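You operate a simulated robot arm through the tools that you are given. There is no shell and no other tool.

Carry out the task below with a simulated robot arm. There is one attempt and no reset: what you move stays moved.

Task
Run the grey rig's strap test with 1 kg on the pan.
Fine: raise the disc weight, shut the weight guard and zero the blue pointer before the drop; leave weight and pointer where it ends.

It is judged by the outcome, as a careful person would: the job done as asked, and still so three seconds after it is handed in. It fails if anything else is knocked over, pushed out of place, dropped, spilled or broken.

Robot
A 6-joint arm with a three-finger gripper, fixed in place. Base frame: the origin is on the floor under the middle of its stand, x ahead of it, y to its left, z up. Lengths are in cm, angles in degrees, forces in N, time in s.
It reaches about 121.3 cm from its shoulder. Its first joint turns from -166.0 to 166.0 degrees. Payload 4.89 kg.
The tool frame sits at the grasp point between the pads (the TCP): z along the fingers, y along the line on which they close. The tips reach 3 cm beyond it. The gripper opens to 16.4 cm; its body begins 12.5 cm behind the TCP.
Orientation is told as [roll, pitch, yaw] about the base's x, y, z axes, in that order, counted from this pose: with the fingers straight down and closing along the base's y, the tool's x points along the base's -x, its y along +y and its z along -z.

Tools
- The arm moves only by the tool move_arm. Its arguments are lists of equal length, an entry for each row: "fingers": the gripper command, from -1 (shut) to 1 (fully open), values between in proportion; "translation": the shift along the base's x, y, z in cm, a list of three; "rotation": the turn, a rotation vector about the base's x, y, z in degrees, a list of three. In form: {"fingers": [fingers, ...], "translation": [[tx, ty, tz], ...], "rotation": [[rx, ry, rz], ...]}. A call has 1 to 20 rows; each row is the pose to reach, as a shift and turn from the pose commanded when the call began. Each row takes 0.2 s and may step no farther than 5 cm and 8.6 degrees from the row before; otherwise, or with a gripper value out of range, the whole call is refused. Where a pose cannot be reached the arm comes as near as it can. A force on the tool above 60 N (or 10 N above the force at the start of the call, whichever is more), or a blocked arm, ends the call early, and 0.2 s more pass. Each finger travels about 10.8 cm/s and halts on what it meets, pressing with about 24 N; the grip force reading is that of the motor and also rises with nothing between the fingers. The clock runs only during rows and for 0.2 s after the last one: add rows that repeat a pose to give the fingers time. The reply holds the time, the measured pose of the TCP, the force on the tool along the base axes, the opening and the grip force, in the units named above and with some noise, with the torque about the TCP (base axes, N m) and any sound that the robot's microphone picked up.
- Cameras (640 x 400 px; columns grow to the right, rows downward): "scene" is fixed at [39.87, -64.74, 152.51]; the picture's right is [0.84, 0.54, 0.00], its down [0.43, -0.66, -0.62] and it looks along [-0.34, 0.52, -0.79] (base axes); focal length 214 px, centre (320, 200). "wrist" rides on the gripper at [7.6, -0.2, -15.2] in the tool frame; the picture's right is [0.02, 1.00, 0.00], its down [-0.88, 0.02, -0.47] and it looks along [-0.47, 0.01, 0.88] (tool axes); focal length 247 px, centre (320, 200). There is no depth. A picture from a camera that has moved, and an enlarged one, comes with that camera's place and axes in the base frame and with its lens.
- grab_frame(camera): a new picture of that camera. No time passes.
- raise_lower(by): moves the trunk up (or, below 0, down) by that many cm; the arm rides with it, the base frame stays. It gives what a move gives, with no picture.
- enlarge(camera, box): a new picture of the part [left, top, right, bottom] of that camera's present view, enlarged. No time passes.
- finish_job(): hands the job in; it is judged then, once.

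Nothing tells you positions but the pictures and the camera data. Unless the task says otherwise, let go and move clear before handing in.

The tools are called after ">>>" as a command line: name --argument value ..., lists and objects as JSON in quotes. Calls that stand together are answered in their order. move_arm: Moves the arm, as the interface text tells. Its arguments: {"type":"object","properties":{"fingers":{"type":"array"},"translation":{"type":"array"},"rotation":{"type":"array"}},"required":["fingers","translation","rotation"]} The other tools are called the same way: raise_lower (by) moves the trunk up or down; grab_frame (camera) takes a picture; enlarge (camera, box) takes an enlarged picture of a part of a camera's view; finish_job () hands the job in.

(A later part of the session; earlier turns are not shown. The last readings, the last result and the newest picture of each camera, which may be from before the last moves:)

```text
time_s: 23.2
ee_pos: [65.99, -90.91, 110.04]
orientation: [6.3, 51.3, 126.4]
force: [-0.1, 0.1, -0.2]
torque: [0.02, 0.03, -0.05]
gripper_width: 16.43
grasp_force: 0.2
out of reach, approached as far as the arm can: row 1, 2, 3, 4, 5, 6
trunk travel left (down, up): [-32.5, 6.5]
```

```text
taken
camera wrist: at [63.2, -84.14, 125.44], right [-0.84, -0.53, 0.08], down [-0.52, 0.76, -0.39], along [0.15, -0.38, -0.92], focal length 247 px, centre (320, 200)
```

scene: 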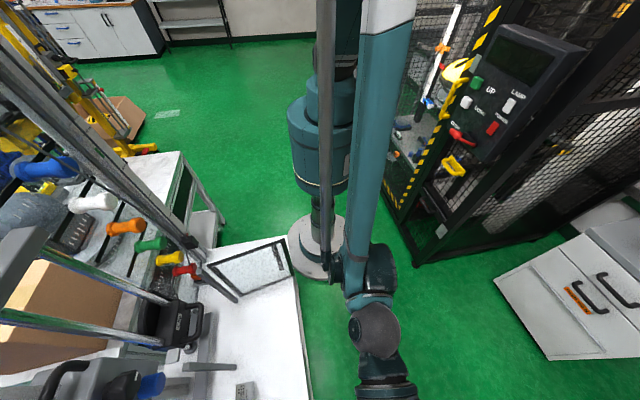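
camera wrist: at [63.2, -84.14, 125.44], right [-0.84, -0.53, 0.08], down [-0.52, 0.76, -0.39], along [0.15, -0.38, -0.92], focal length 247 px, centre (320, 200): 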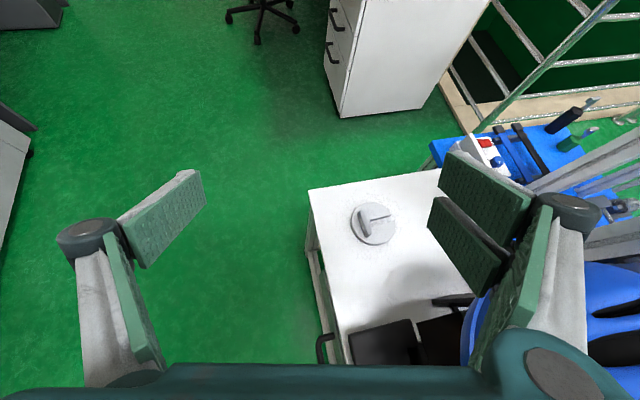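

The arm is near its reach limit with the shoulder high, so I'll lower the trunk. That puts the shoulder closer to bench height for the 1 kg weight.

>>> raise_lower --by -16

>>> grab_frame --camera "wrist"

>>> grab_frame --camera "scene"

```text
time_s: 25.0
ee_pos: [65.83, -90.95, 94.2]
orientation: [6.3, 51.5, 126.4]
force: [0.1, 0.4, 0.1]
torque: [0.0, -0.04, -0.05]
gripper_width: 16.4
grasp_force: 0.0
trunk travel left (down, up): [-16.5, 22.5]
```

```text
taken
camera wrist: at [63.13, -84.11, 109.46], right [-0.84, -0.53, 0.08], down [-0.52, 0.76, -0.4], along [0.15, -0.38, -0.91], focal length 247 px, centre (320, 200)
```

wrist: 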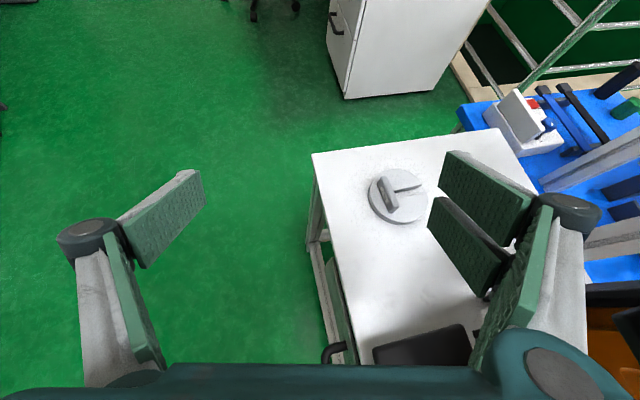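

```text
taken
```

scene: 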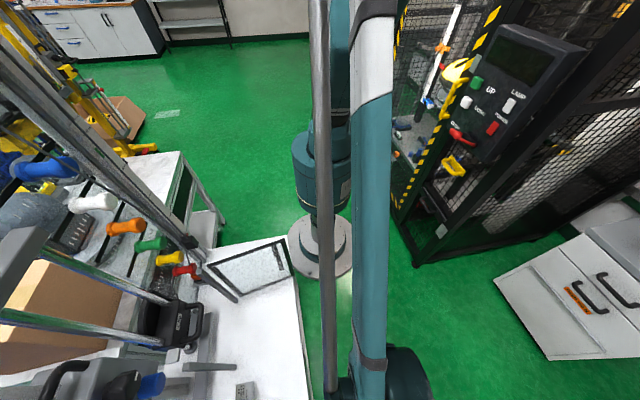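

>>> enlarge --camera "wrist" --box '[320, 140, 480, 240]'

```text
4.00 times, centred on (400, 190) of wrist
camera zoom: at [63.13, -84.11, 109.46], right [-0.84, -0.53, 0.08], down [-0.52, 0.76, -0.4], along [0.15, -0.38, -0.91], focal length 988 px, centre (0, 240)
```

zoom: 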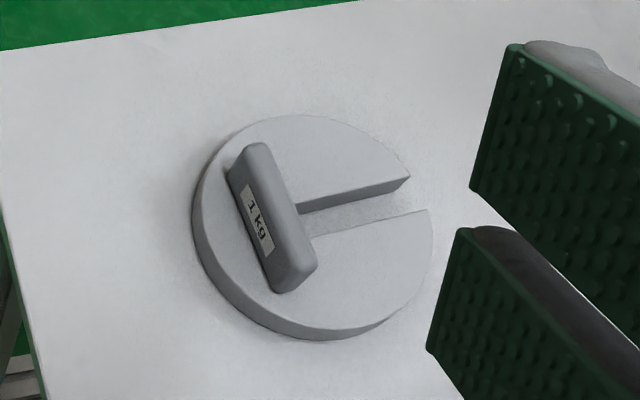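

The fin is clearly visible: about 5 cm long and 1.3 cm thick, centred near (60.4,‑104.7), top about z 77. I'll align the heading and move above it, testing reach.

>>> move_arm --fingers '[1, 1, 1, 1]' --translation '[[-1.5, -3, 0], [-3, -6, 0], [-4.5, -10, 0], [-5.4, -13, 0]]' --rotation '[[0, 0, 3.3], [0, 0, 6.6], [0, 0, 10], [0, 0, 13]]'

>>> grab_frame --camera "wrist"

```text
time_s: 26.0
ee_pos: [68.7, -98.43, 94.05]
orientation: [9.9, 53.5, 129.0]
force: [-1.2, 0.0, 1.7]
torque: [0.02, -0.03, 0.0]
gripper_width: 16.38
grasp_force: 0.1
out of reach, approached as far as the arm can: row 1, 2, 3, 4
trunk travel left (down, up): [-16.5, 22.5]
```

```text
taken
camera wrist: at [66.15, -90.79, 108.93], right [-0.84, -0.52, 0.12], down [-0.52, 0.74, -0.43], along [0.13, -0.42, -0.9], focal length 247 px, centre (320, 200)
```

wrist: 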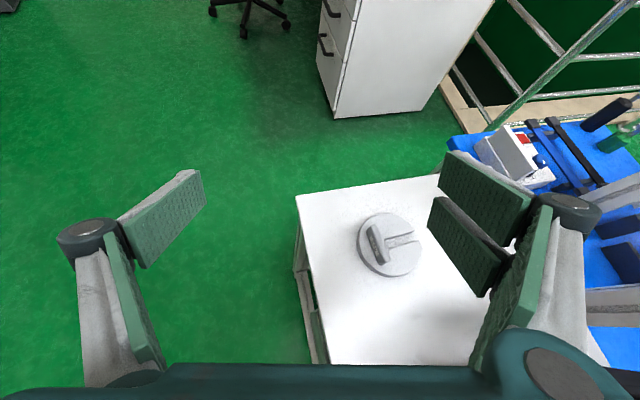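

The wrist appears to hit a joint limit in this heading, since the tip lands short to one side. I'll pull back upright and spin the wrist the other way (yaw −45°), which still pinches the fin across its thickness.

>>> move_arm --fingers '[1, 1, 1, 1, 1, 1, 1, 1]' --translation '[[-1.5, 2, 1], [-3, 4, 2], [-4.5, 6, 4], [-6, 8, 6], [-7.5, 10, 8], [-9, 12, 10], [-10.5, 14, 10], [-10.5, 14, 10]]' --rotation '[[6.4, 4, 0], [12.8, 8, 0], [19.2, 12, 0], [25.6, 16, 0], [32, 20, 0], [38.4, 24, 0], [44.8, 28, 0], [45.2, 28.2, 0]]'

```text
time_s: 27.8
ee_pos: [62.5, -81.11, 104.13]
orientation: [6.0, 1.2, 120.5]
force: [0.1, 0.6, -0.5]
torque: [-0.02, 0.04, -0.01]
gripper_width: 16.42
grasp_force: 0.0
out of reach, approached as far as the arm can: row 1, 2, 3, 4, 5, 6, 7, 8
trunk travel left (down, up): [-16.5, 22.5]
```

>>> move_arm --fingers '[1, 1, 1, 1, 1, 1, 1, 1, 1, 1, 1, 1, 1, 1, 1, 1, 1, 1, 1, 1]' --translation '[[0, 0, 0], [0, 0, 0], [0, 0, 0], [0, 0, 0], [0, 0, 0], [0, 0, 0], [0, 0, 0], [0, 0, 0], [0, 0, 0], [0, 0, 0], [0, 0, 0], [0, 0, 0], [0, 0, 0], [0, 0, 0], [0, 0, 0], [0, 0, 0], [0, 0, 0], [0, 0, 0], [0, 0, 0], [0, 0, 0]]' --rotation '[[0, 0, -8.27], [0, 0, -16.55], [0, 0, -24.8], [0, 0, -33.1], [0, 0, -41.4], [0, 0, -49.6], [0, 0, -57.9], [0, 0, -66.2], [0, 0, -74.5], [0, 0, -82.7], [0, 0, -91], [0, 0, -99.3], [0, 0, -107.6], [0, 0, -115.8], [0, 0, -124.1], [0, 0, -132.4], [0, 0, -140.7], [0, 0, -148.9], [0, 0, -157.2], [0, 0, -165.5]]'

>>> grab_frame --camera "wrist"

```text
time_s: 32.0
ee_pos: [62.6, -81.33, 104.04]
orientation: [5.9, 1.3, -45.0]
force: [-0.2, 0.3, 0.6]
torque: [0.0, 0.03, -0.02]
gripper_width: 16.36
grasp_force: 0.1
trunk travel left (down, up): [-16.5, 22.5]
```

```text
taken
camera wrist: at [56.2, -77.28, 119.27], right [0.69, 0.72, 0.1], down [0.61, -0.65, 0.45], along [0.39, -0.25, -0.89], focal length 247 px, centre (320, 200)
```

wrist: 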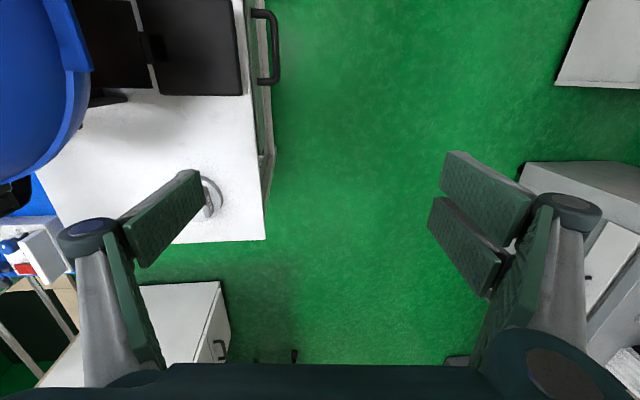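

>>> move_arm --fingers '[1, 1, 1, 1, 1]' --translation '[[-0.4, -4, -1], [-0.8, -8, -2], [-1.2, -12, -3], [-1.6, -16, -4], [-2, -18, -4]]' --rotation '[[-1, 0.65, 0], [-2, 1.3, 0], [-3, 1.95, 0], [-4, 2.6, 0], [-5.1, 3.25, 0]]'

>>> grab_frame --camera "wrist"

```text
time_s: 33.2
ee_pos: [60.61, -99.0, 100.04]
orientation: [-0.1, 0.0, -44.9]
force: [-0.5, -0.1, 0.4]
torque: [-0.02, 0.06, -0.03]
gripper_width: 16.4
grasp_force: 0.1
trunk travel left (down, up): [-16.5, 22.5]
```

```text
taken
camera wrist: at [55.04, -93.85, 115.25], right [0.69, 0.72, 0.0], down [0.64, -0.61, 0.47], along [0.34, -0.33, -0.88], focal length 247 px, centre (320, 200)
```

wrist: 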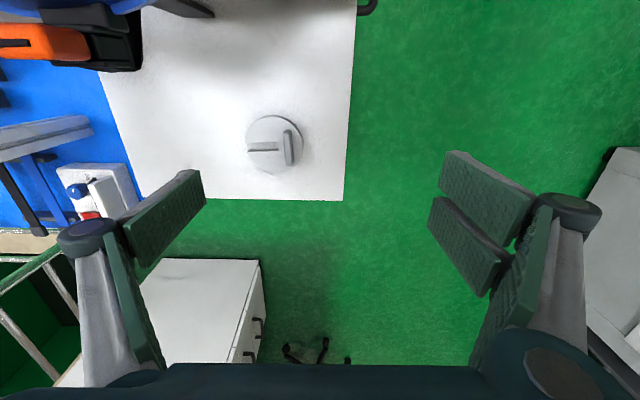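

Straight-down reach works in this orientation. I'll zoom to fix the fin position.

>>> enlarge --camera "wrist" --box '[220, 95, 348, 175]'

```text
5.00 times, centred on (284, 135) of wrist
camera zoom: at [55.04, -93.85, 115.25], right [0.69, 0.72, 0.0], down [0.64, -0.61, 0.47], along [0.34, -0.33, -0.88], focal length 1235 px, centre (500, 525)
```

zoom: 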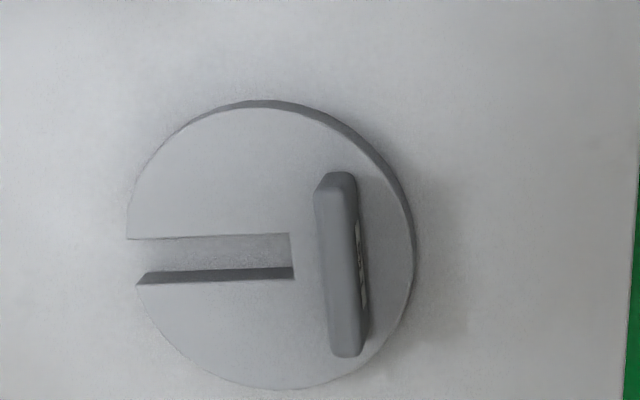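

The fin is aligned with this gripper yaw, centred near (59.7,‑105.4). I'll move directly above it and descend partway.

>>> move_arm --fingers '[1, 1, 1, 1]' --translation '[[-0.5, -3.2, -2], [-0.9, -6.4, -4], [-0.9, -6.4, -8], [-0.9, -6.4, -12]]' --rotation '[[0, 0, 0], [0, 0, 0], [0, 0, 0], [0, 0, 0]]'

>>> grab_frame --camera "wrist"

>>> enlarge --camera "wrist" --box '[220, 75, 380, 175]'

```text
time_s: 34.2
ee_pos: [59.67, -105.56, 88.18]
orientation: [0.0, 0.0, -45.1]
force: [-1.4, 0.9, 0.8]
torque: [-0.05, -0.09, -0.03]
gripper_width: 16.39
grasp_force: 0.1
trunk travel left (down, up): [-16.5, 22.5]
```

```text
taken
camera wrist: at [54.12, -100.27, 103.33], right [0.69, 0.72, 0.0], down [0.64, -0.61, 0.47], along [0.34, -0.33, -0.88], focal length 247 px, centre (320, 200)
```

wrist: 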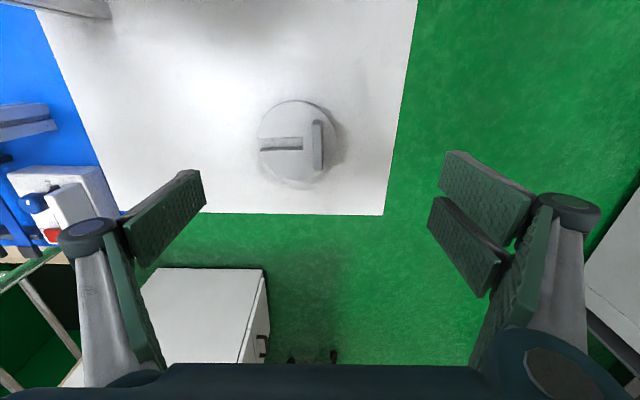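

```text
4.00 times, centred on (300, 125) of wrist
camera zoom: at [54.12, -100.27, 103.33], right [0.69, 0.72, 0.0], down [0.64, -0.61, 0.47], along [0.34, -0.33, -0.88], focal length 988 px, centre (400, 500)
```

zoom: 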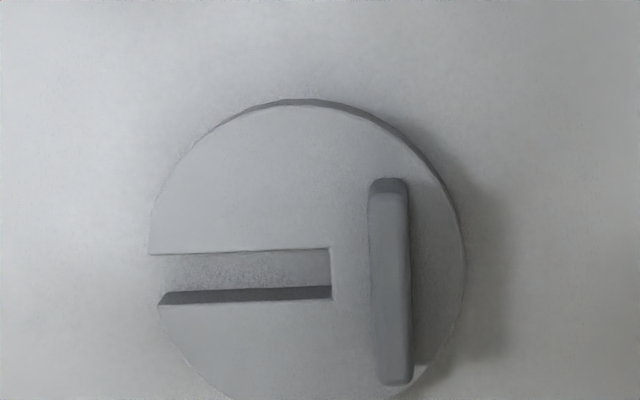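

Triangulation puts the fin top at about z 73–74, with the bench about 70. I'll shift slightly and descend further.

>>> move_arm --fingers '[1, 1, 1, 1]' --translation '[[0.3, -0.7, -3], [0.3, -0.7, -6], [0.3, -0.7, -8], [0.3, -0.7, -10]]' --rotation '[[0, 0, 0], [0, 0, 0], [0, 0, 0], [0, 0, 0]]'

>>> grab_frame --camera "wrist"

>>> enlarge --camera "wrist" --box '[240, 95, 400, 195]'

```text
time_s: 35.2
ee_pos: [59.9, -106.28, 78.05]
orientation: [-0.1, 0.0, -44.9]
force: [0.7, 0.3, -0.4]
torque: [-0.06, -0.05, 0.0]
gripper_width: 16.36
grasp_force: 0.0
trunk travel left (down, up): [-16.5, 22.5]
```

```text
taken
camera wrist: at [54.44, -101.01, 93.13], right [0.69, 0.72, 0.0], down [0.64, -0.61, 0.47], along [0.34, -0.33, -0.88], focal length 247 px, centre (320, 200)
```

wrist: 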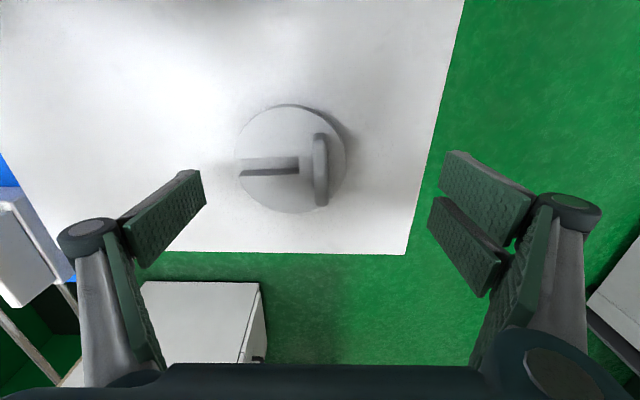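

```text
4.00 times, centred on (320, 145) of wrist
camera zoom: at [54.44, -101.01, 93.13], right [0.69, 0.72, 0.0], down [0.64, -0.61, 0.47], along [0.34, -0.33, -0.88], focal length 988 px, centre (320, 420)
```

zoom: 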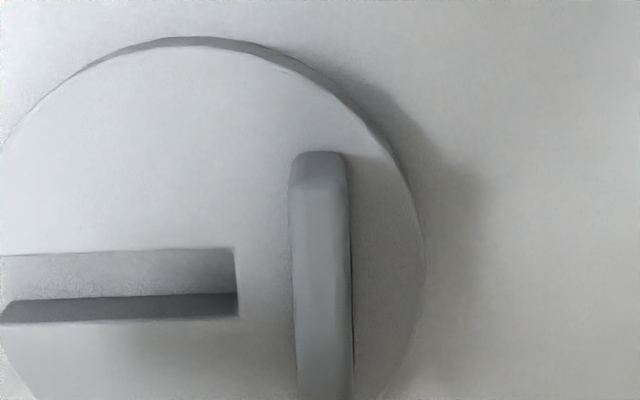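

Alignment is good. I'll pre-close the fingers to about 5 cm here to see how the tips sit before the final descent.

>>> move_arm --fingers '[0.5, 0, -0.4, -0.4, -0.4]' --translation '[[0, 0, 0], [0, 0, 0], [0, 0, 0], [0, 0, 0], [0, 0, 0]]' --rotation '[[0, 0, 0], [0, 0, 0], [0, 0, 0], [0, 0, 0], [0, 0, 0]]'

>>> grab_frame --camera "wrist"

```text
time_s: 36.4
ee_pos: [60.01, -106.29, 77.92]
orientation: [0.1, 0.0, -44.9]
force: [0.6, -0.6, -0.1]
torque: [-0.01, -0.02, -0.02]
gripper_width: 4.94
grasp_force: 0.1
trunk travel left (down, up): [-16.5, 22.5]
```

```text
taken
camera wrist: at [54.45, -101.02, 93.14], right [0.69, 0.72, 0.0], down [0.64, -0.61, 0.47], along [0.34, -0.33, -0.88], focal length 247 px, centre (320, 200)
```

wrist: 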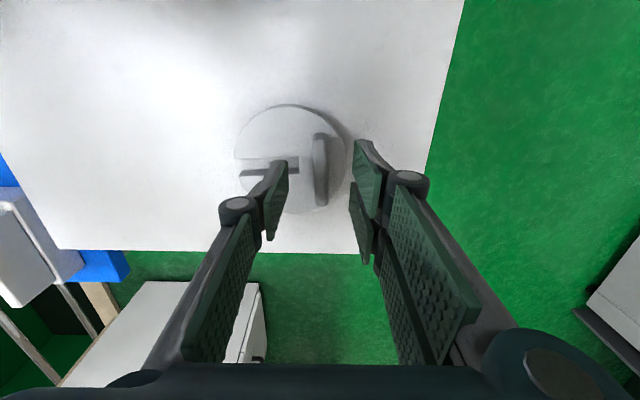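

The fin lies between the thumb and the two fingers. I'll descend until the tips are just above the disc, then close.

>>> move_arm --fingers '[-0.4, -0.4, -0.4]' --translation '[[0, 0, -1.2], [0, 0, -2.2], [0, 0, -2.9]]' --rotation '[[0, 0, 0], [0, 0, 0], [0, 0, 0]]'

>>> enlarge --camera "wrist" --box '[220, 95, 428, 225]'

```text
time_s: 37.2
ee_pos: [59.95, -106.33, 75.15]
orientation: [0.1, 0.1, -45.0]
force: [-0.8, 0.7, -0.5]
torque: [-0.05, 0.01, -0.02]
gripper_width: 4.94
grasp_force: 0.1
trunk travel left (down, up): [-16.5, 22.5]
```

```text
3.08 times, centred on (324, 160) of wrist
camera zoom: at [54.4, -101.05, 90.25], right [0.69, 0.72, 0.0], down [0.64, -0.61, 0.47], along [0.34, -0.33, -0.88], focal length 760 px, centre (308, 323)
```

zoom: 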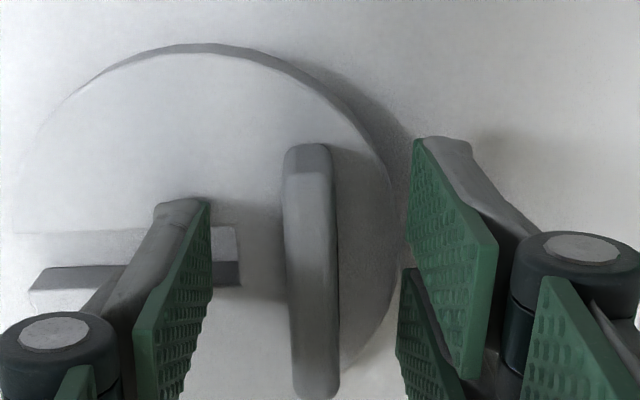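

>>> move_arm --fingers '[-0.4, -0.4]' --translation '[[0, 0, -0.4], [0, 0, -0.8]]' --rotation '[[0, 0, 0], [0, 0, 0]]'

>>> enlarge --camera "wrist" --box '[220, 95, 428, 225]'

```text
time_s: 37.8
ee_pos: [59.83, -106.3, 74.67]
orientation: [0.0, 0.0, -45.0]
force: [5.3, -13.6, 27.7]
torque: [-1.06, 0.43, 0.34]
gripper_width: 5.22
grasp_force: 3.1
trunk travel left (down, up): [-16.5, 22.5]
```

```text
3.08 times, centred on (324, 160) of wrist
camera zoom: at [54.35, -101.0, 89.74], right [0.69, 0.72, 0.0], down [0.64, -0.61, 0.47], along [0.34, -0.33, -0.88], focal length 760 px, centre (308, 323)
```

zoom: 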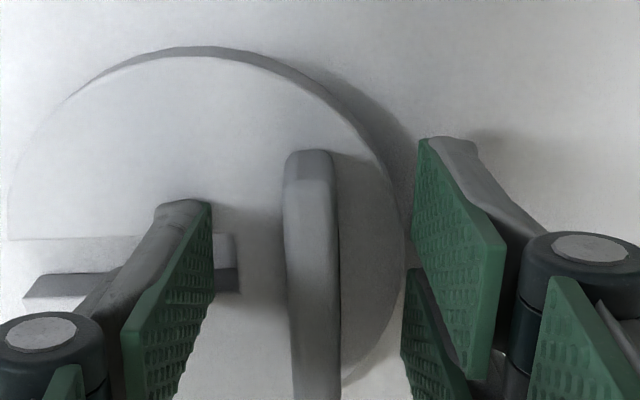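

Contact with the disc top (about z 71.7). I'll back off slightly and close on the fin.

>>> move_arm --fingers '[-0.4, -0.6, -0.8, -1, -1, -1]' --translation '[[0, 0, 0.6], [0, 0, 0.6], [0, 0, 0.6], [0, 0, 0.6], [0, 0, 0.6], [0, 0, 0.6]]' --rotation '[[0, 0, 0], [0, 0, 0], [0, 0, 0], [0, 0, 0], [0, 0, 0], [0, 0, 0]]'

>>> grab_frame --camera "wrist"

```text
time_s: 39.2
ee_pos: [59.95, -106.29, 74.89]
orientation: [0.0, 0.1, -44.9]
force: [0.3, 1.3, 0.2]
torque: [0.03, 0.03, -0.05]
gripper_width: 1.17
grasp_force: 24.3
trunk travel left (down, up): [-16.5, 22.5]
```

```text
taken
camera wrist: at [54.39, -100.98, 90.0], right [0.69, 0.72, 0.0], down [0.64, -0.61, 0.47], along [0.34, -0.33, -0.88], focal length 247 px, centre (320, 200)
```

wrist: 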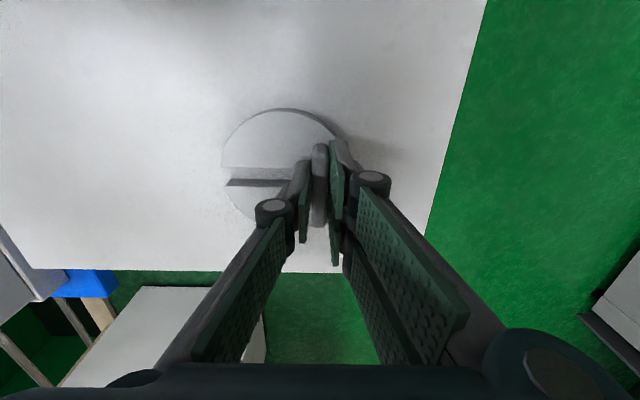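

Fin gripped (1.17 cm, 24 N). I'll lift it gently.

>>> move_arm --fingers '[-1, -1, -1, -1, -1, -1]' --translation '[[0, 0, 1], [0, 0, 2.5], [0, 0, 4.5], [0, 0, 7], [0, 0, 10], [0, 0, 12]]' --rotation '[[0, 0, 0], [0, 0, 0], [0, 0, 0], [0, 0, 0], [0, 0, 0], [0, 0, 0]]'

>>> grab_frame --camera "wrist"

```text
time_s: 40.6
ee_pos: [59.81, -106.33, 86.71]
orientation: [0.0, 0.1, -45.1]
force: [0.4, -0.3, -10.5]
torque: [0.25, -0.11, 0.0]
gripper_width: 1.18
grasp_force: 24.1
trunk travel left (down, up): [-16.5, 22.5]
```

```text
taken
camera wrist: at [54.38, -101.12, 102.0], right [0.69, 0.72, 0.0], down [0.64, -0.61, 0.47], along [0.34, -0.33, -0.88], focal length 247 px, centre (320, 200)
```

wrist: 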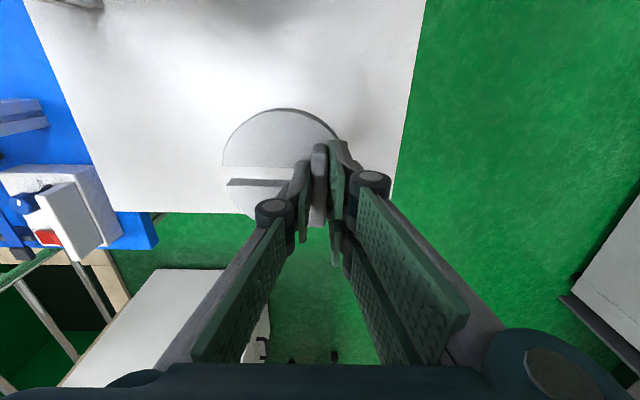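

The weight is up (about 10 N). I'll carry it out in front of the bench and rotate the wrist to −135° so the camera looks toward the pan.

>>> move_arm --fingers '[-1, -1, -1, -1, -1, -1, -1, -1, -1, -1, -1, -1, -1]' --translation '[[0, 1, 3], [0, 3, 6], [-0.3, 5, 9], [-0.6, 7, 12], [-0.8, 9.5, 14], [-1, 12, 15], [-1.2, 14.5, 15], [-1.4, 17, 15], [-1.6, 19.5, 15], [-1.8, 22, 15], [-1.8, 24, 15], [-1.8, 26, 15], [-1.8, 26, 15]]' --rotation '[[0, 0, 0], [0, 0, -7], [0, 0, -14], [0, 0, -21], [0, 0, -28], [0, 0, -36], [0, 0, -44], [0, 0, -52], [0, 0, -60], [0, 0, -68], [0, 0, -76], [0, 0, -84], [0, 0, -90]]'

>>> grab_frame --camera "wrist"

```text
time_s: 43.4
ee_pos: [58.17, -80.41, 101.9]
orientation: [0.0, 0.1, -135.2]
force: [0.4, -0.6, -9.2]
torque: [-0.15, -0.15, 0.02]
gripper_width: 1.2
grasp_force: 24.3
trunk travel left (down, up): [-16.5, 22.5]
```

```text
taken
camera wrist: at [63.48, -74.81, 117.03], right [0.72, -0.69, 0.0], down [-0.61, -0.63, 0.47], along [-0.33, -0.34, -0.88], focal length 247 px, centre (320, 200)
```

wrist: 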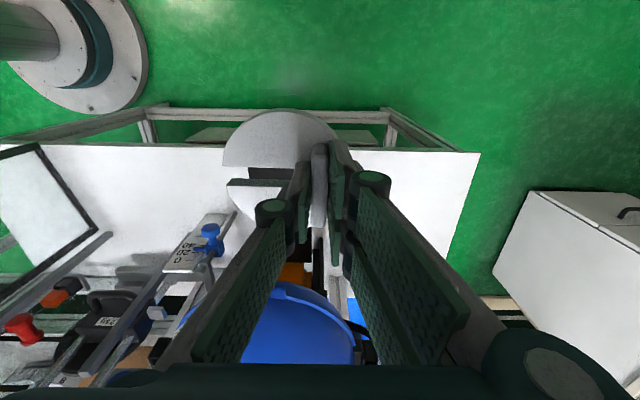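

The held disc hides the pan, so I'll sidestep to see the pan unobstructed.

>>> move_arm --fingers '[-1, -1, -1, -1, -1]' --translation '[[2, -2, 0], [4, -4, 0], [6, -6, 0], [8, -8, 0], [9.5, -9.5, 0]]' --rotation '[[0, 0, 0], [0, 0, 0], [0, 0, 0], [0, 0, 0], [0, 0, 0]]'

>>> grab_frame --camera "wrist"

>>> enlarge --camera "wrist" --box '[120, 140, 312, 260]'

```text
time_s: 44.6
ee_pos: [67.69, -89.91, 101.73]
orientation: [0.1, 0.1, -135.1]
force: [-0.7, 0.3, -8.4]
torque: [-0.15, -0.17, -0.01]
gripper_width: 1.19
grasp_force: 24.4
trunk travel left (down, up): [-16.5, 22.5]
```

```text
taken
camera wrist: at [73.0, -84.38, 116.92], right [0.72, -0.69, 0.0], down [-0.61, -0.64, 0.47], along [-0.33, -0.34, -0.88], focal length 247 px, centre (320, 200)
```

wrist: 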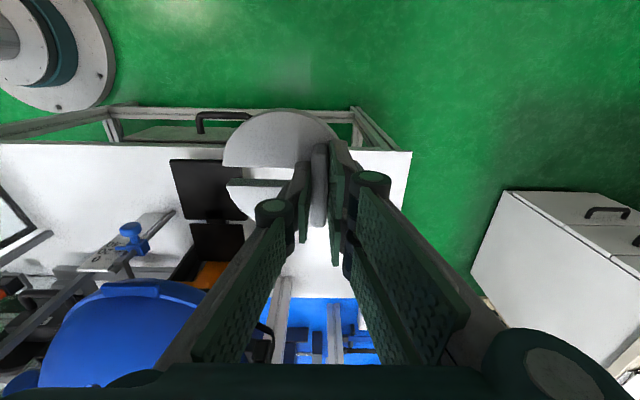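

```text
3.33 times, centred on (216, 200) of wrist
camera zoom: at [73.0, -84.38, 116.92], right [0.72, -0.69, 0.0], down [-0.61, -0.64, 0.47], along [-0.33, -0.34, -0.88], focal length 823 px, centre (667, 200)
```

zoom: 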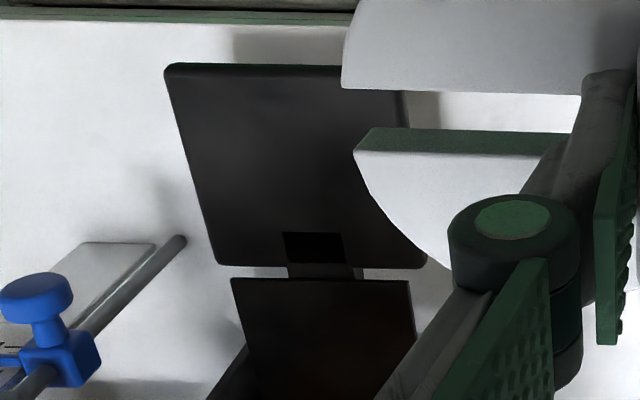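

The pan is about 12.5 cm square, centred near (44,‑85,75), but the helmet's front rim overhangs it at about z 98. A straight-down gripper would hit the helmet, so I'll set the weight back on the free bench area and regrasp the fin with a tilt from the front.

>>> move_arm --fingers '[-1, -1, -1, -1, -1, -1, -1, -1, -1, -1]' --translation '[[-2.1, -3, 0], [-4.3, -6, 0], [-6.4, -9, 0], [-8.5, -11.7, 0], [-8.5, -11.7, -4], [-8.5, -11.7, -8], [-8.5, -11.7, -12], [-8.5, -11.7, -16], [-8.5, -11.7, -20], [-8.5, -11.7, -23]]' --rotation '[[0, 0, 0], [0, 0, 0], [0, 0, 0], [0, 0, 0], [0, 0, 0], [0, 0, 0], [0, 0, 0], [0, 0, 0], [0, 0, 0], [0, 0, 0]]'

>>> grab_frame --camera "wrist"

```text
time_s: 46.8
ee_pos: [59.17, -101.5, 78.62]
orientation: [0.0, 0.0, -135.0]
force: [0.6, 0.3, -8.9]
torque: [-0.19, -0.22, 0.04]
gripper_width: 1.22
grasp_force: 23.9
trunk travel left (down, up): [-16.5, 22.5]
```

```text
taken
camera wrist: at [64.43, -96.08, 93.92], right [0.72, -0.69, 0.0], down [-0.61, -0.64, 0.47], along [-0.33, -0.34, -0.88], focal length 247 px, centre (320, 200)
```

wrist: 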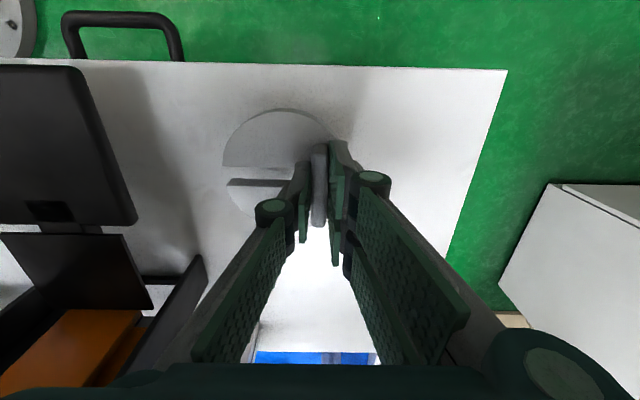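

>>> move_arm --fingers '[-1, -1, -1, -1, -1]' --translation '[[0, 0, -1.5], [0, 0, -2.6], [0, 0, -3.1], [0, 0, -3.4], [0, 0, -3.6]]' --rotation '[[0, 0, 0], [0, 0, 0], [0, 0, 0], [0, 0, 0], [0, 0, 0]]'

```text
time_s: 48.0
ee_pos: [59.21, -101.55, 75.22]
orientation: [0.0, 0.0, -134.9]
force: [-0.1, 0.0, -10.3]
torque: [-0.12, -0.2, 0.02]
gripper_width: 1.21
grasp_force: 24.0
trunk travel left (down, up): [-16.5, 22.5]
```

>>> move_arm --fingers '[-1, -1, -1]' --translation '[[0, 0, -0.15], [0, 0, -0.3], [0, 0, -0.4]]' --rotation '[[0, 0, 0], [0, 0, 0], [0, 0, 0]]'

```text
time_s: 48.8
ee_pos: [59.16, -101.5, 74.98]
orientation: [0.0, 0.0, -135.0]
force: [-0.7, -1.3, -5.3]
torque: [0.07, -0.06, 0.05]
gripper_width: 1.2
grasp_force: 23.9
trunk travel left (down, up): [-16.5, 22.5]
```

The weight is touching the bench. I'll release and raise.

>>> move_arm --fingers '[-0.85, -0.7, -0.5, -0.35, -0.35, -0.35, -0.35, -0.35]' --translation '[[0, 0, 0], [0, 0, 0], [0, 0, 0], [0, 0, 0.3], [0, 0, 1], [0, 0, 3], [0, 0, 6], [0, 0, 9]]' --rotation '[[0, 0, 0], [0, 0, 0], [0, 0, 0], [0, 0, 0], [0, 0, 0], [0, 0, 0], [0, 0, 0], [0, 0, 0]]'

>>> grab_frame --camera "wrist"

```text
time_s: 50.6
ee_pos: [59.37, -101.77, 83.65]
orientation: [-0.1, 0.1, -134.9]
force: [0.2, -0.6, -2.1]
torque: [0.12, 0.09, 0.03]
gripper_width: 5.34
grasp_force: 0.1
trunk travel left (down, up): [-16.5, 22.5]
```

```text
taken
camera wrist: at [64.6, -96.26, 98.87], right [0.72, -0.69, 0.0], down [-0.61, -0.64, 0.47], along [-0.33, -0.34, -0.88], focal length 247 px, centre (320, 200)
```

wrist: 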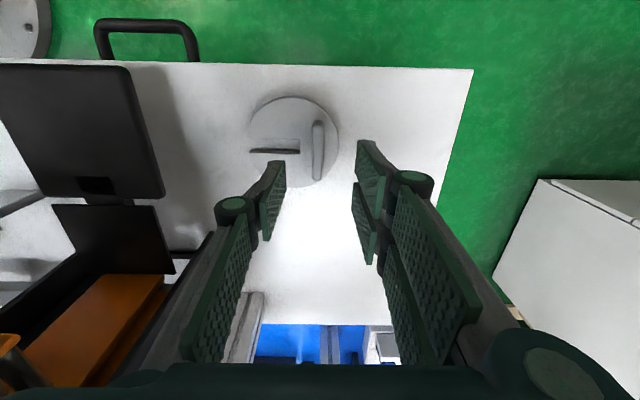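

The weight rests with its fin pointing away from me. I'll tilt the gripper 30° so it reaches in from the front, and check the view.

>>> move_arm --fingers '[-0.35, -0.35, -0.35, -0.35, -0.35]' --translation '[[0.2, 0.2, 1], [0.4, 0.4, 2], [0.6, 0.6, 3], [0.8, 0.8, 3], [0.9, 0.9, 3]]' --rotation '[[-5.3, 5.3, 0], [-10.6, 10.6, 0], [-15.9, 15.9, 0], [-21.2, 21.2, 0], [-21.2, 21.2, 0]]'

>>> grab_frame --camera "wrist"

```text
time_s: 51.8
ee_pos: [60.32, -100.6, 86.95]
orientation: [0.2, -30.1, -134.9]
force: [0.7, 0.3, 0.0]
torque: [-0.06, 0.02, 0.01]
gripper_width: 5.34
grasp_force: 0.1
trunk travel left (down, up): [-16.5, 22.5]
```

```text
taken
camera wrist: at [70.15, -90.4, 96.21], right [0.72, -0.69, -0.01], down [-0.36, -0.38, 0.85], along [-0.59, -0.61, -0.53], focal length 247 px, centre (320, 200)
```

wrist: 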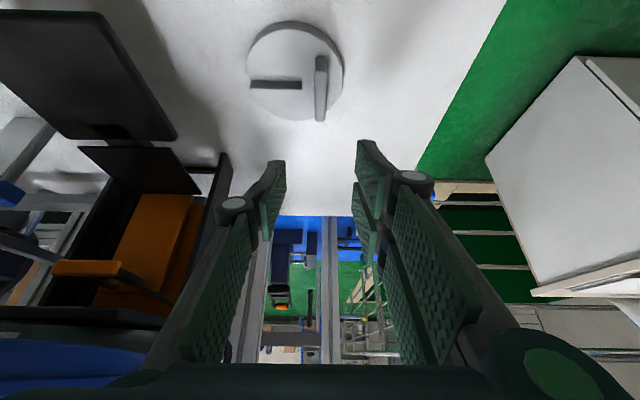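

>>> move_arm --fingers '[-0.35, -0.35, -0.35, -0.35]' --translation '[[0, 0.3, -3], [0, 0.3, -6], [0, 0.3, -8.5], [0, 0.3, -9.8]]' --rotation '[[0, 0, 0], [0, 0, 0], [0, 0, 0], [0, 0, 0]]'

>>> grab_frame --camera "wrist"

>>> enlarge --camera "wrist" --box '[220, 80, 428, 210]'

```text
time_s: 52.8
ee_pos: [60.18, -100.35, 77.08]
orientation: [0.2, -30.0, -135.1]
force: [0.3, -0.3, 0.2]
torque: [-0.03, -0.06, 0.02]
gripper_width: 5.3
grasp_force: 0.0
trunk travel left (down, up): [-16.5, 22.5]
```

```text
taken
camera wrist: at [70.03, -90.1, 86.38], right [0.72, -0.69, -0.01], down [-0.36, -0.39, 0.85], along [-0.59, -0.61, -0.53], focal length 247 px, centre (320, 200)
```

wrist: 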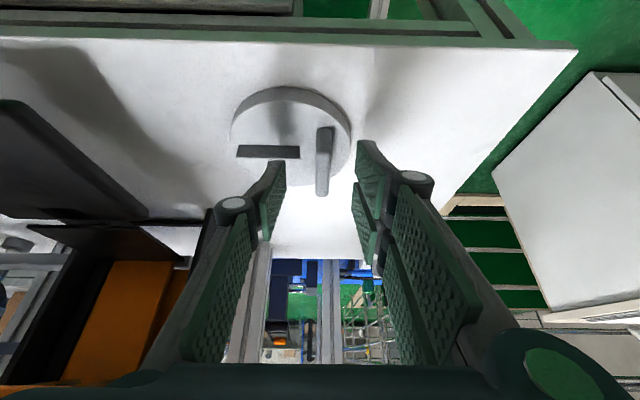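

```text
3.08 times, centred on (324, 145) of wrist
camera zoom: at [70.03, -90.1, 86.38], right [0.72, -0.69, -0.01], down [-0.36, -0.39, 0.85], along [-0.59, -0.61, -0.53], focal length 760 px, centre (308, 369)
```

zoom: 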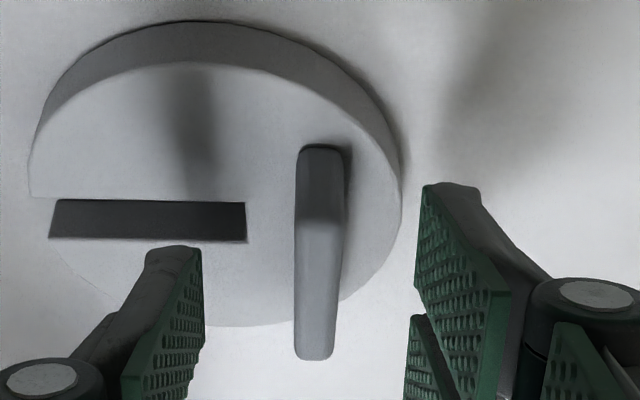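

>>> move_arm --fingers '[-0.35, -0.35, -0.35]' --translation '[[0, 0, -0.5], [0, 0, -0.9], [0, 0, -1.2]]' --rotation '[[0, 0, 0], [0, 0, 0], [0, 0, 0]]'

>>> enlarge --camera "wrist" --box '[220, 80, 428, 210]'

```text
time_s: 53.6
ee_pos: [59.99, -100.36, 75.88]
orientation: [0.1, -30.0, -135.1]
force: [-0.4, -0.4, 0.2]
torque: [-0.02, -0.02, -0.04]
gripper_width: 5.32
grasp_force: 0.0
trunk travel left (down, up): [-16.5, 22.5]
```

```text
3.08 times, centred on (324, 145) of wrist
camera zoom: at [70.01, -90.15, 85.2], right [0.72, -0.69, -0.01], down [-0.36, -0.39, 0.85], along [-0.59, -0.61, -0.53], focal length 760 px, centre (308, 369)
```

zoom: 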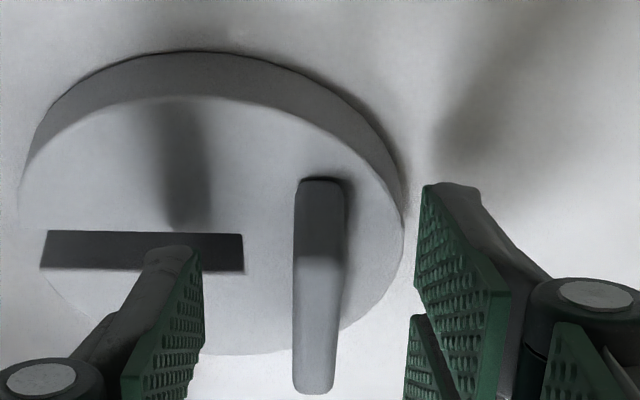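

The pads now straddle the fin with the lower corner just above the disc. Closing.

>>> move_arm --fingers '[-0.5, -0.7, -0.9, -1, -1, -1]' --translation '[[0, 0, 0], [0, 0, 0], [0, 0, 0], [0, 0, 0], [0, 0, 0], [0, 0, 0]]' --rotation '[[0, 0, 0], [0, 0, 0], [0, 0, 0], [0, 0, 0], [0, 0, 0], [0, 0, 0]]'

>>> grab_frame --camera "wrist"

```text
time_s: 55.0
ee_pos: [60.16, -100.33, 75.92]
orientation: [0.1, -30.1, -135.0]
force: [2.4, -2.2, 0.4]
torque: [-0.07, 0.01, 0.11]
gripper_width: 1.16
grasp_force: 23.9
trunk travel left (down, up): [-16.5, 22.5]
```

```text
taken
camera wrist: at [70.02, -90.15, 85.19], right [0.72, -0.69, -0.01], down [-0.36, -0.39, 0.85], along [-0.59, -0.61, -0.53], focal length 247 px, centre (320, 200)
```

wrist: 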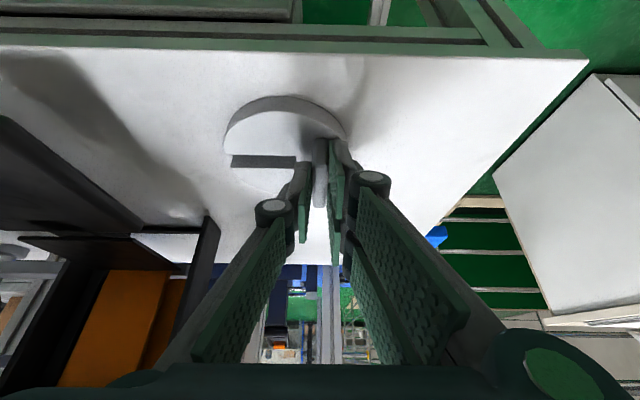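

Gripped. I'll lift slowly a few cm and check that it stays level.

>>> move_arm --fingers '[-1, -1, -1, -1, -1]' --translation '[[0, 0, 0.5], [0, 0, 1.2], [0, 0, 2.5], [0, 0, 4.5], [0, 0, 6]]' --rotation '[[0, 0, 0], [0, 0, 0], [0, 0, 0], [0, 0, 0], [0, 0, 0]]'

>>> grab_frame --camera "wrist"

```text
time_s: 56.2
ee_pos: [59.9, -100.39, 81.73]
orientation: [0.0, -30.1, -135.0]
force: [0.4, -0.7, -10.7]
torque: [0.01, -0.22, -0.03]
gripper_width: 1.19
grasp_force: 23.8
trunk travel left (down, up): [-16.5, 22.5]
```

```text
taken
camera wrist: at [69.92, -90.2, 91.12], right [0.72, -0.69, -0.01], down [-0.36, -0.39, 0.85], along [-0.59, -0.61, -0.53], focal length 247 px, centre (320, 200)
```

wrist: 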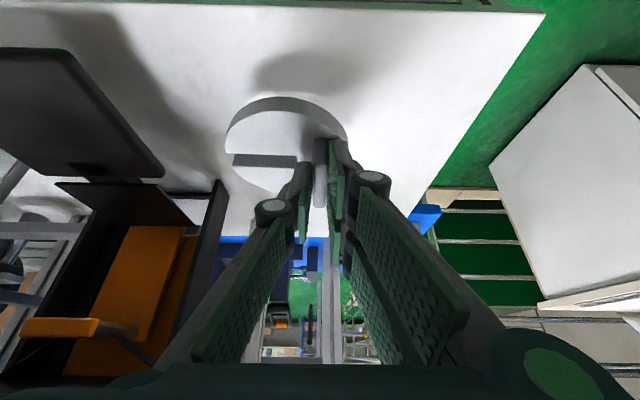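

It's level and stable. I'll carry it forward around the helmet, then across to the pan.

>>> move_arm --fingers '[-1, -1, -1, -1, -1, -1, -1, -1, -1, -1, -1]' --translation '[[0, 0, 2], [0, 0, 4.3], [2, 2, 4.3], [4.7, 4.7, 4.3], [2.7, 6.7, 4.3], [0.7, 8.7, 4.3], [-1.3, 10.7, 4.3], [-3.5, 12.9, 4.3], [-5.7, 15.1, 4.3], [-7.7, 17.1, 4.3], [-9, 18.4, 4.3]]' --rotation '[[0, 0, 0], [0, 0, 0], [0, 0, 0], [0, 0, 0], [0, 0, 0], [0, 0, 0], [0, 0, 0], [0, 0, 0], [0, 0, 0], [0, 0, 0], [0, 0, 0]]'

>>> grab_frame --camera "wrist"

>>> grab_frame --camera "scene"

```text
time_s: 58.6
ee_pos: [51.01, -81.87, 85.94]
orientation: [0.0, -30.1, -134.9]
force: [0.9, -0.1, -10.8]
torque: [0.0, -0.26, -0.02]
gripper_width: 1.18
grasp_force: 23.8
trunk travel left (down, up): [-16.5, 22.5]
```

```text
taken
camera wrist: at [61.03, -71.74, 95.3], right [0.72, -0.69, -0.01], down [-0.36, -0.39, 0.85], along [-0.59, -0.61, -0.53], focal length 247 px, centre (320, 200)
```

wrist: 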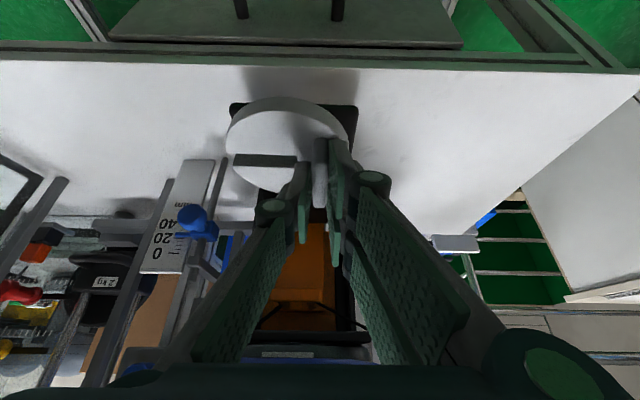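

```text
taken
```

scene: 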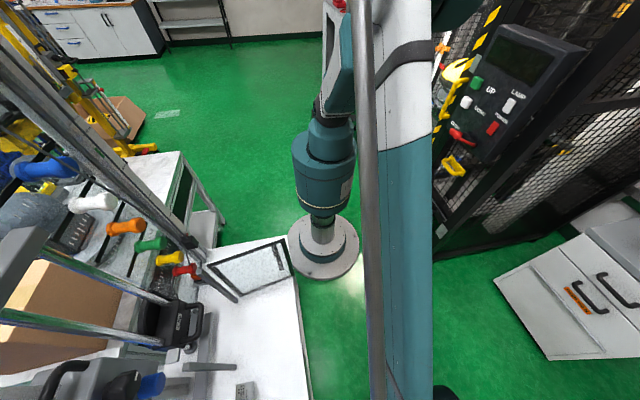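

The disc lines up laterally with the pan. I'll move in over it while descending slightly, watching helmet clearance.

>>> move_arm --fingers '[-1, -1, -1, -1]' --translation '[[-1, -1, -0.7], [-2, -2, -1.4], [-3, -3, -2], [-3.6, -3.6, -2]]' --rotation '[[0, 0, 0], [0, 0, 0], [0, 0, 0], [0, 0, 0]]'

>>> grab_frame --camera "wrist"

```text
time_s: 59.6
ee_pos: [47.56, -85.63, 84.21]
orientation: [0.0, -30.0, -135.0]
force: [1.6, -0.7, -9.5]
torque: [0.0, -0.25, -0.01]
gripper_width: 1.2
grasp_force: 24.1
trunk travel left (down, up): [-16.5, 22.5]
```

```text
taken
camera wrist: at [57.48, -75.4, 93.44], right [0.72, -0.69, -0.01], down [-0.36, -0.39, 0.85], along [-0.59, -0.61, -0.53], focal length 247 px, centre (320, 200)
```

wrist: 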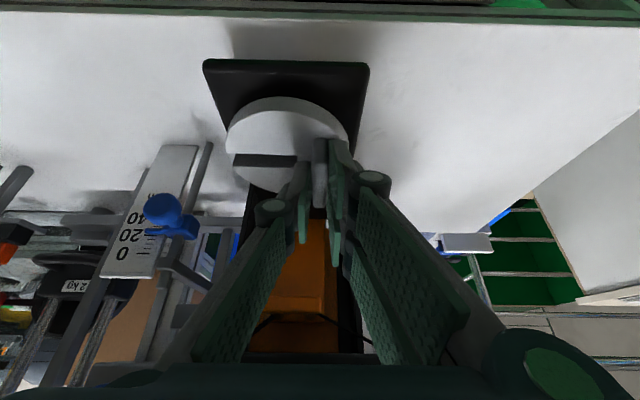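

Centred. Lowering gently onto the pan.

>>> move_arm --fingers '[-1, -1, -1]' --translation '[[0, 0, -0.7], [0, 0, -1.3], [0, 0, -1.7]]' --rotation '[[0, 0, 0], [0, 0, 0], [0, 0, 0]]'

>>> grab_frame --camera "wrist"

```text
time_s: 60.4
ee_pos: [47.55, -85.51, 82.52]
orientation: [0.0, -30.0, -135.1]
force: [0.4, -1.3, -8.0]
torque: [-0.01, -0.13, 0.07]
gripper_width: 1.19
grasp_force: 23.9
trunk travel left (down, up): [-16.5, 22.5]
```

```text
taken
camera wrist: at [57.47, -75.38, 91.81], right [0.72, -0.69, -0.01], down [-0.36, -0.39, 0.85], along [-0.59, -0.61, -0.53], focal length 247 px, centre (320, 200)
```

wrist: 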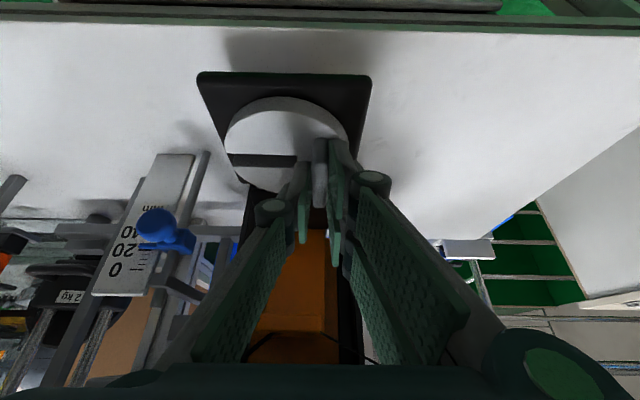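

>>> move_arm --fingers '[-1, -1]' --translation '[[0, 0, -0.2], [0, 0, -0.4]]' --rotation '[[0, 0, 0], [0, 0, 0]]'

```text
time_s: 61.0
ee_pos: [47.47, -85.56, 82.18]
orientation: [0.1, -30.0, -135.1]
force: [3.0, -10.6, 3.5]
torque: [0.05, -0.33, 0.04]
gripper_width: 1.21
grasp_force: 24.0
trunk travel left (down, up): [-16.5, 22.5]
```

The disc is resting on the pan. I'll release and back out along the tool axis.

>>> move_arm --fingers '[-0.85, -0.7, -0.55, -0.4, -0.4, -0.4, -0.4, -0.4, -0.4]' --translation '[[0, 0, 0.2], [0, 0, 0.2], [0, 0, 0.2], [0, 0, 0.2], [0.3, 0.3, 0.8], [1, 1, 1.9], [2, 2, 3.5], [3.2, 3.2, 5], [5, 5, 6]]' --rotation '[[0, 0, 0], [0, 0, 0], [0, 0, 0], [0, 0, 0], [0, 0, 0], [0, 0, 0], [0, 0, 0], [0, 0, 0], [0, 0, 0]]'

>>> grab_frame --camera "wrist"

```text
time_s: 63.0
ee_pos: [52.36, -80.5, 87.95]
orientation: [0.1, -30.0, -135.1]
force: [-1.5, -0.3, -0.2]
torque: [0.14, -0.11, 0.02]
gripper_width: 4.93
grasp_force: 0.0
trunk travel left (down, up): [-16.5, 22.5]
```

```text
taken
camera wrist: at [62.33, -70.34, 97.44], right [0.72, -0.69, -0.01], down [-0.36, -0.39, 0.85], along [-0.59, -0.61, -0.53], focal length 247 px, centre (320, 200)
```

wrist: 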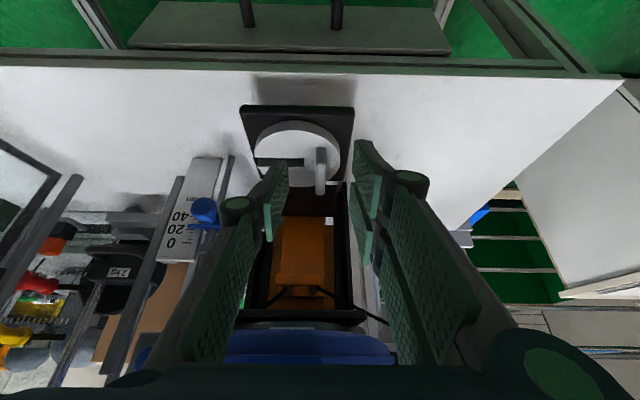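

The 1 kg weight sits centred on the pan. Next I'll back off and inspect the drop weight, the catch and the carriage.

>>> move_arm --fingers '[0, 0.5, 1, 1, 1, 1, 1, 1, 1, 1, 1]' --translation '[[2, 2, 2], [5, 5, 4], [4, 9, 6], [3, 12, 8], [1, 15, 10], [-1, 18, 12], [-3, 21, 14], [-5, 24, 16], [-7, 27, 17], [-9, 30, 17], [-11, 32, 17]]' --rotation '[[0, 0, 0], [0, 0, 0], [0, 0, 0], [0, 0, 0], [0, 0, 0], [0, 0, 0], [0, 0, 0], [0, 0, 0], [0, 0, 0], [0, 0, 0], [0, 0, 0]]'

>>> grab_frame --camera "wrist"

>>> enlarge --camera "wrist" --box '[220, 100, 420, 225]'

>>> enlarge --camera "wrist" --box '[220, 200, 420, 325]'

```text
time_s: 65.4
ee_pos: [41.37, -48.54, 105.23]
orientation: [0.0, -30.1, -135.0]
force: [0.3, -0.5, 0.5]
torque: [0.06, 0.15, -0.09]
gripper_width: 16.39
grasp_force: 0.1
trunk travel left (down, up): [-16.5, 22.5]
```

```text
taken
camera wrist: at [51.34, -38.33, 114.54], right [0.72, -0.69, -0.01], down [-0.36, -0.39, 0.85], along [-0.59, -0.61, -0.53], focal length 247 px, centre (320, 200)
```

wrist: 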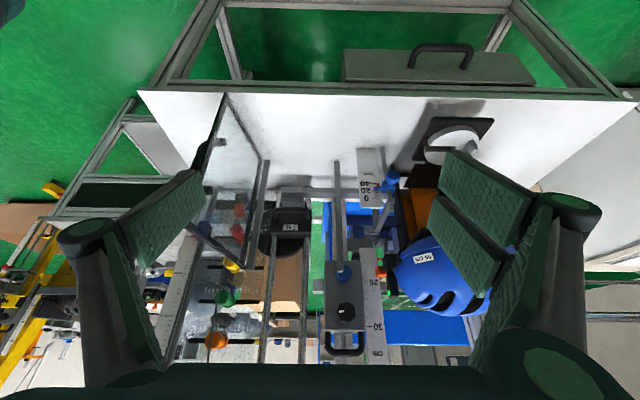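

```text
3.20 times, centred on (320, 162) of wrist
camera zoom: at [51.34, -38.33, 114.54], right [0.72, -0.69, -0.01], down [-0.36, -0.39, 0.85], along [-0.59, -0.61, -0.53], focal length 790 px, centre (320, 320)
```

zoom: 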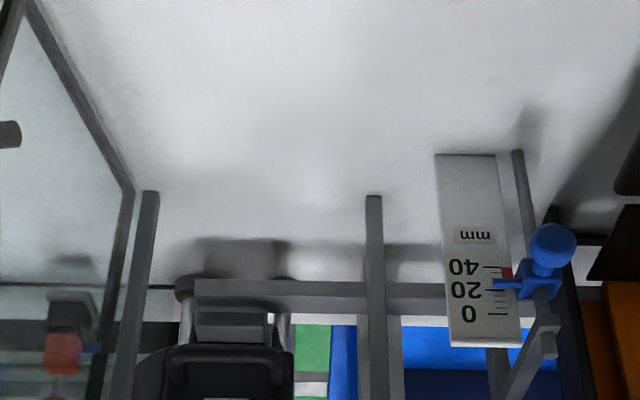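

```text
3.20 times, centred on (320, 262) of wrist
camera zoom: at [51.34, -38.33, 114.54], right [0.72, -0.69, -0.01], down [-0.36, -0.39, 0.85], along [-0.59, -0.61, -0.53], focal length 790 px, centre (320, 0)
```

zoom: 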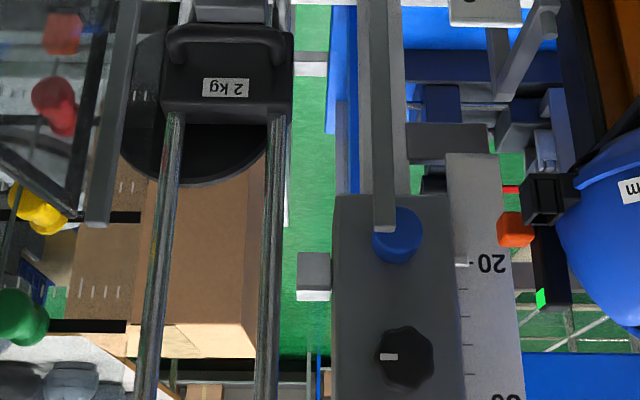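

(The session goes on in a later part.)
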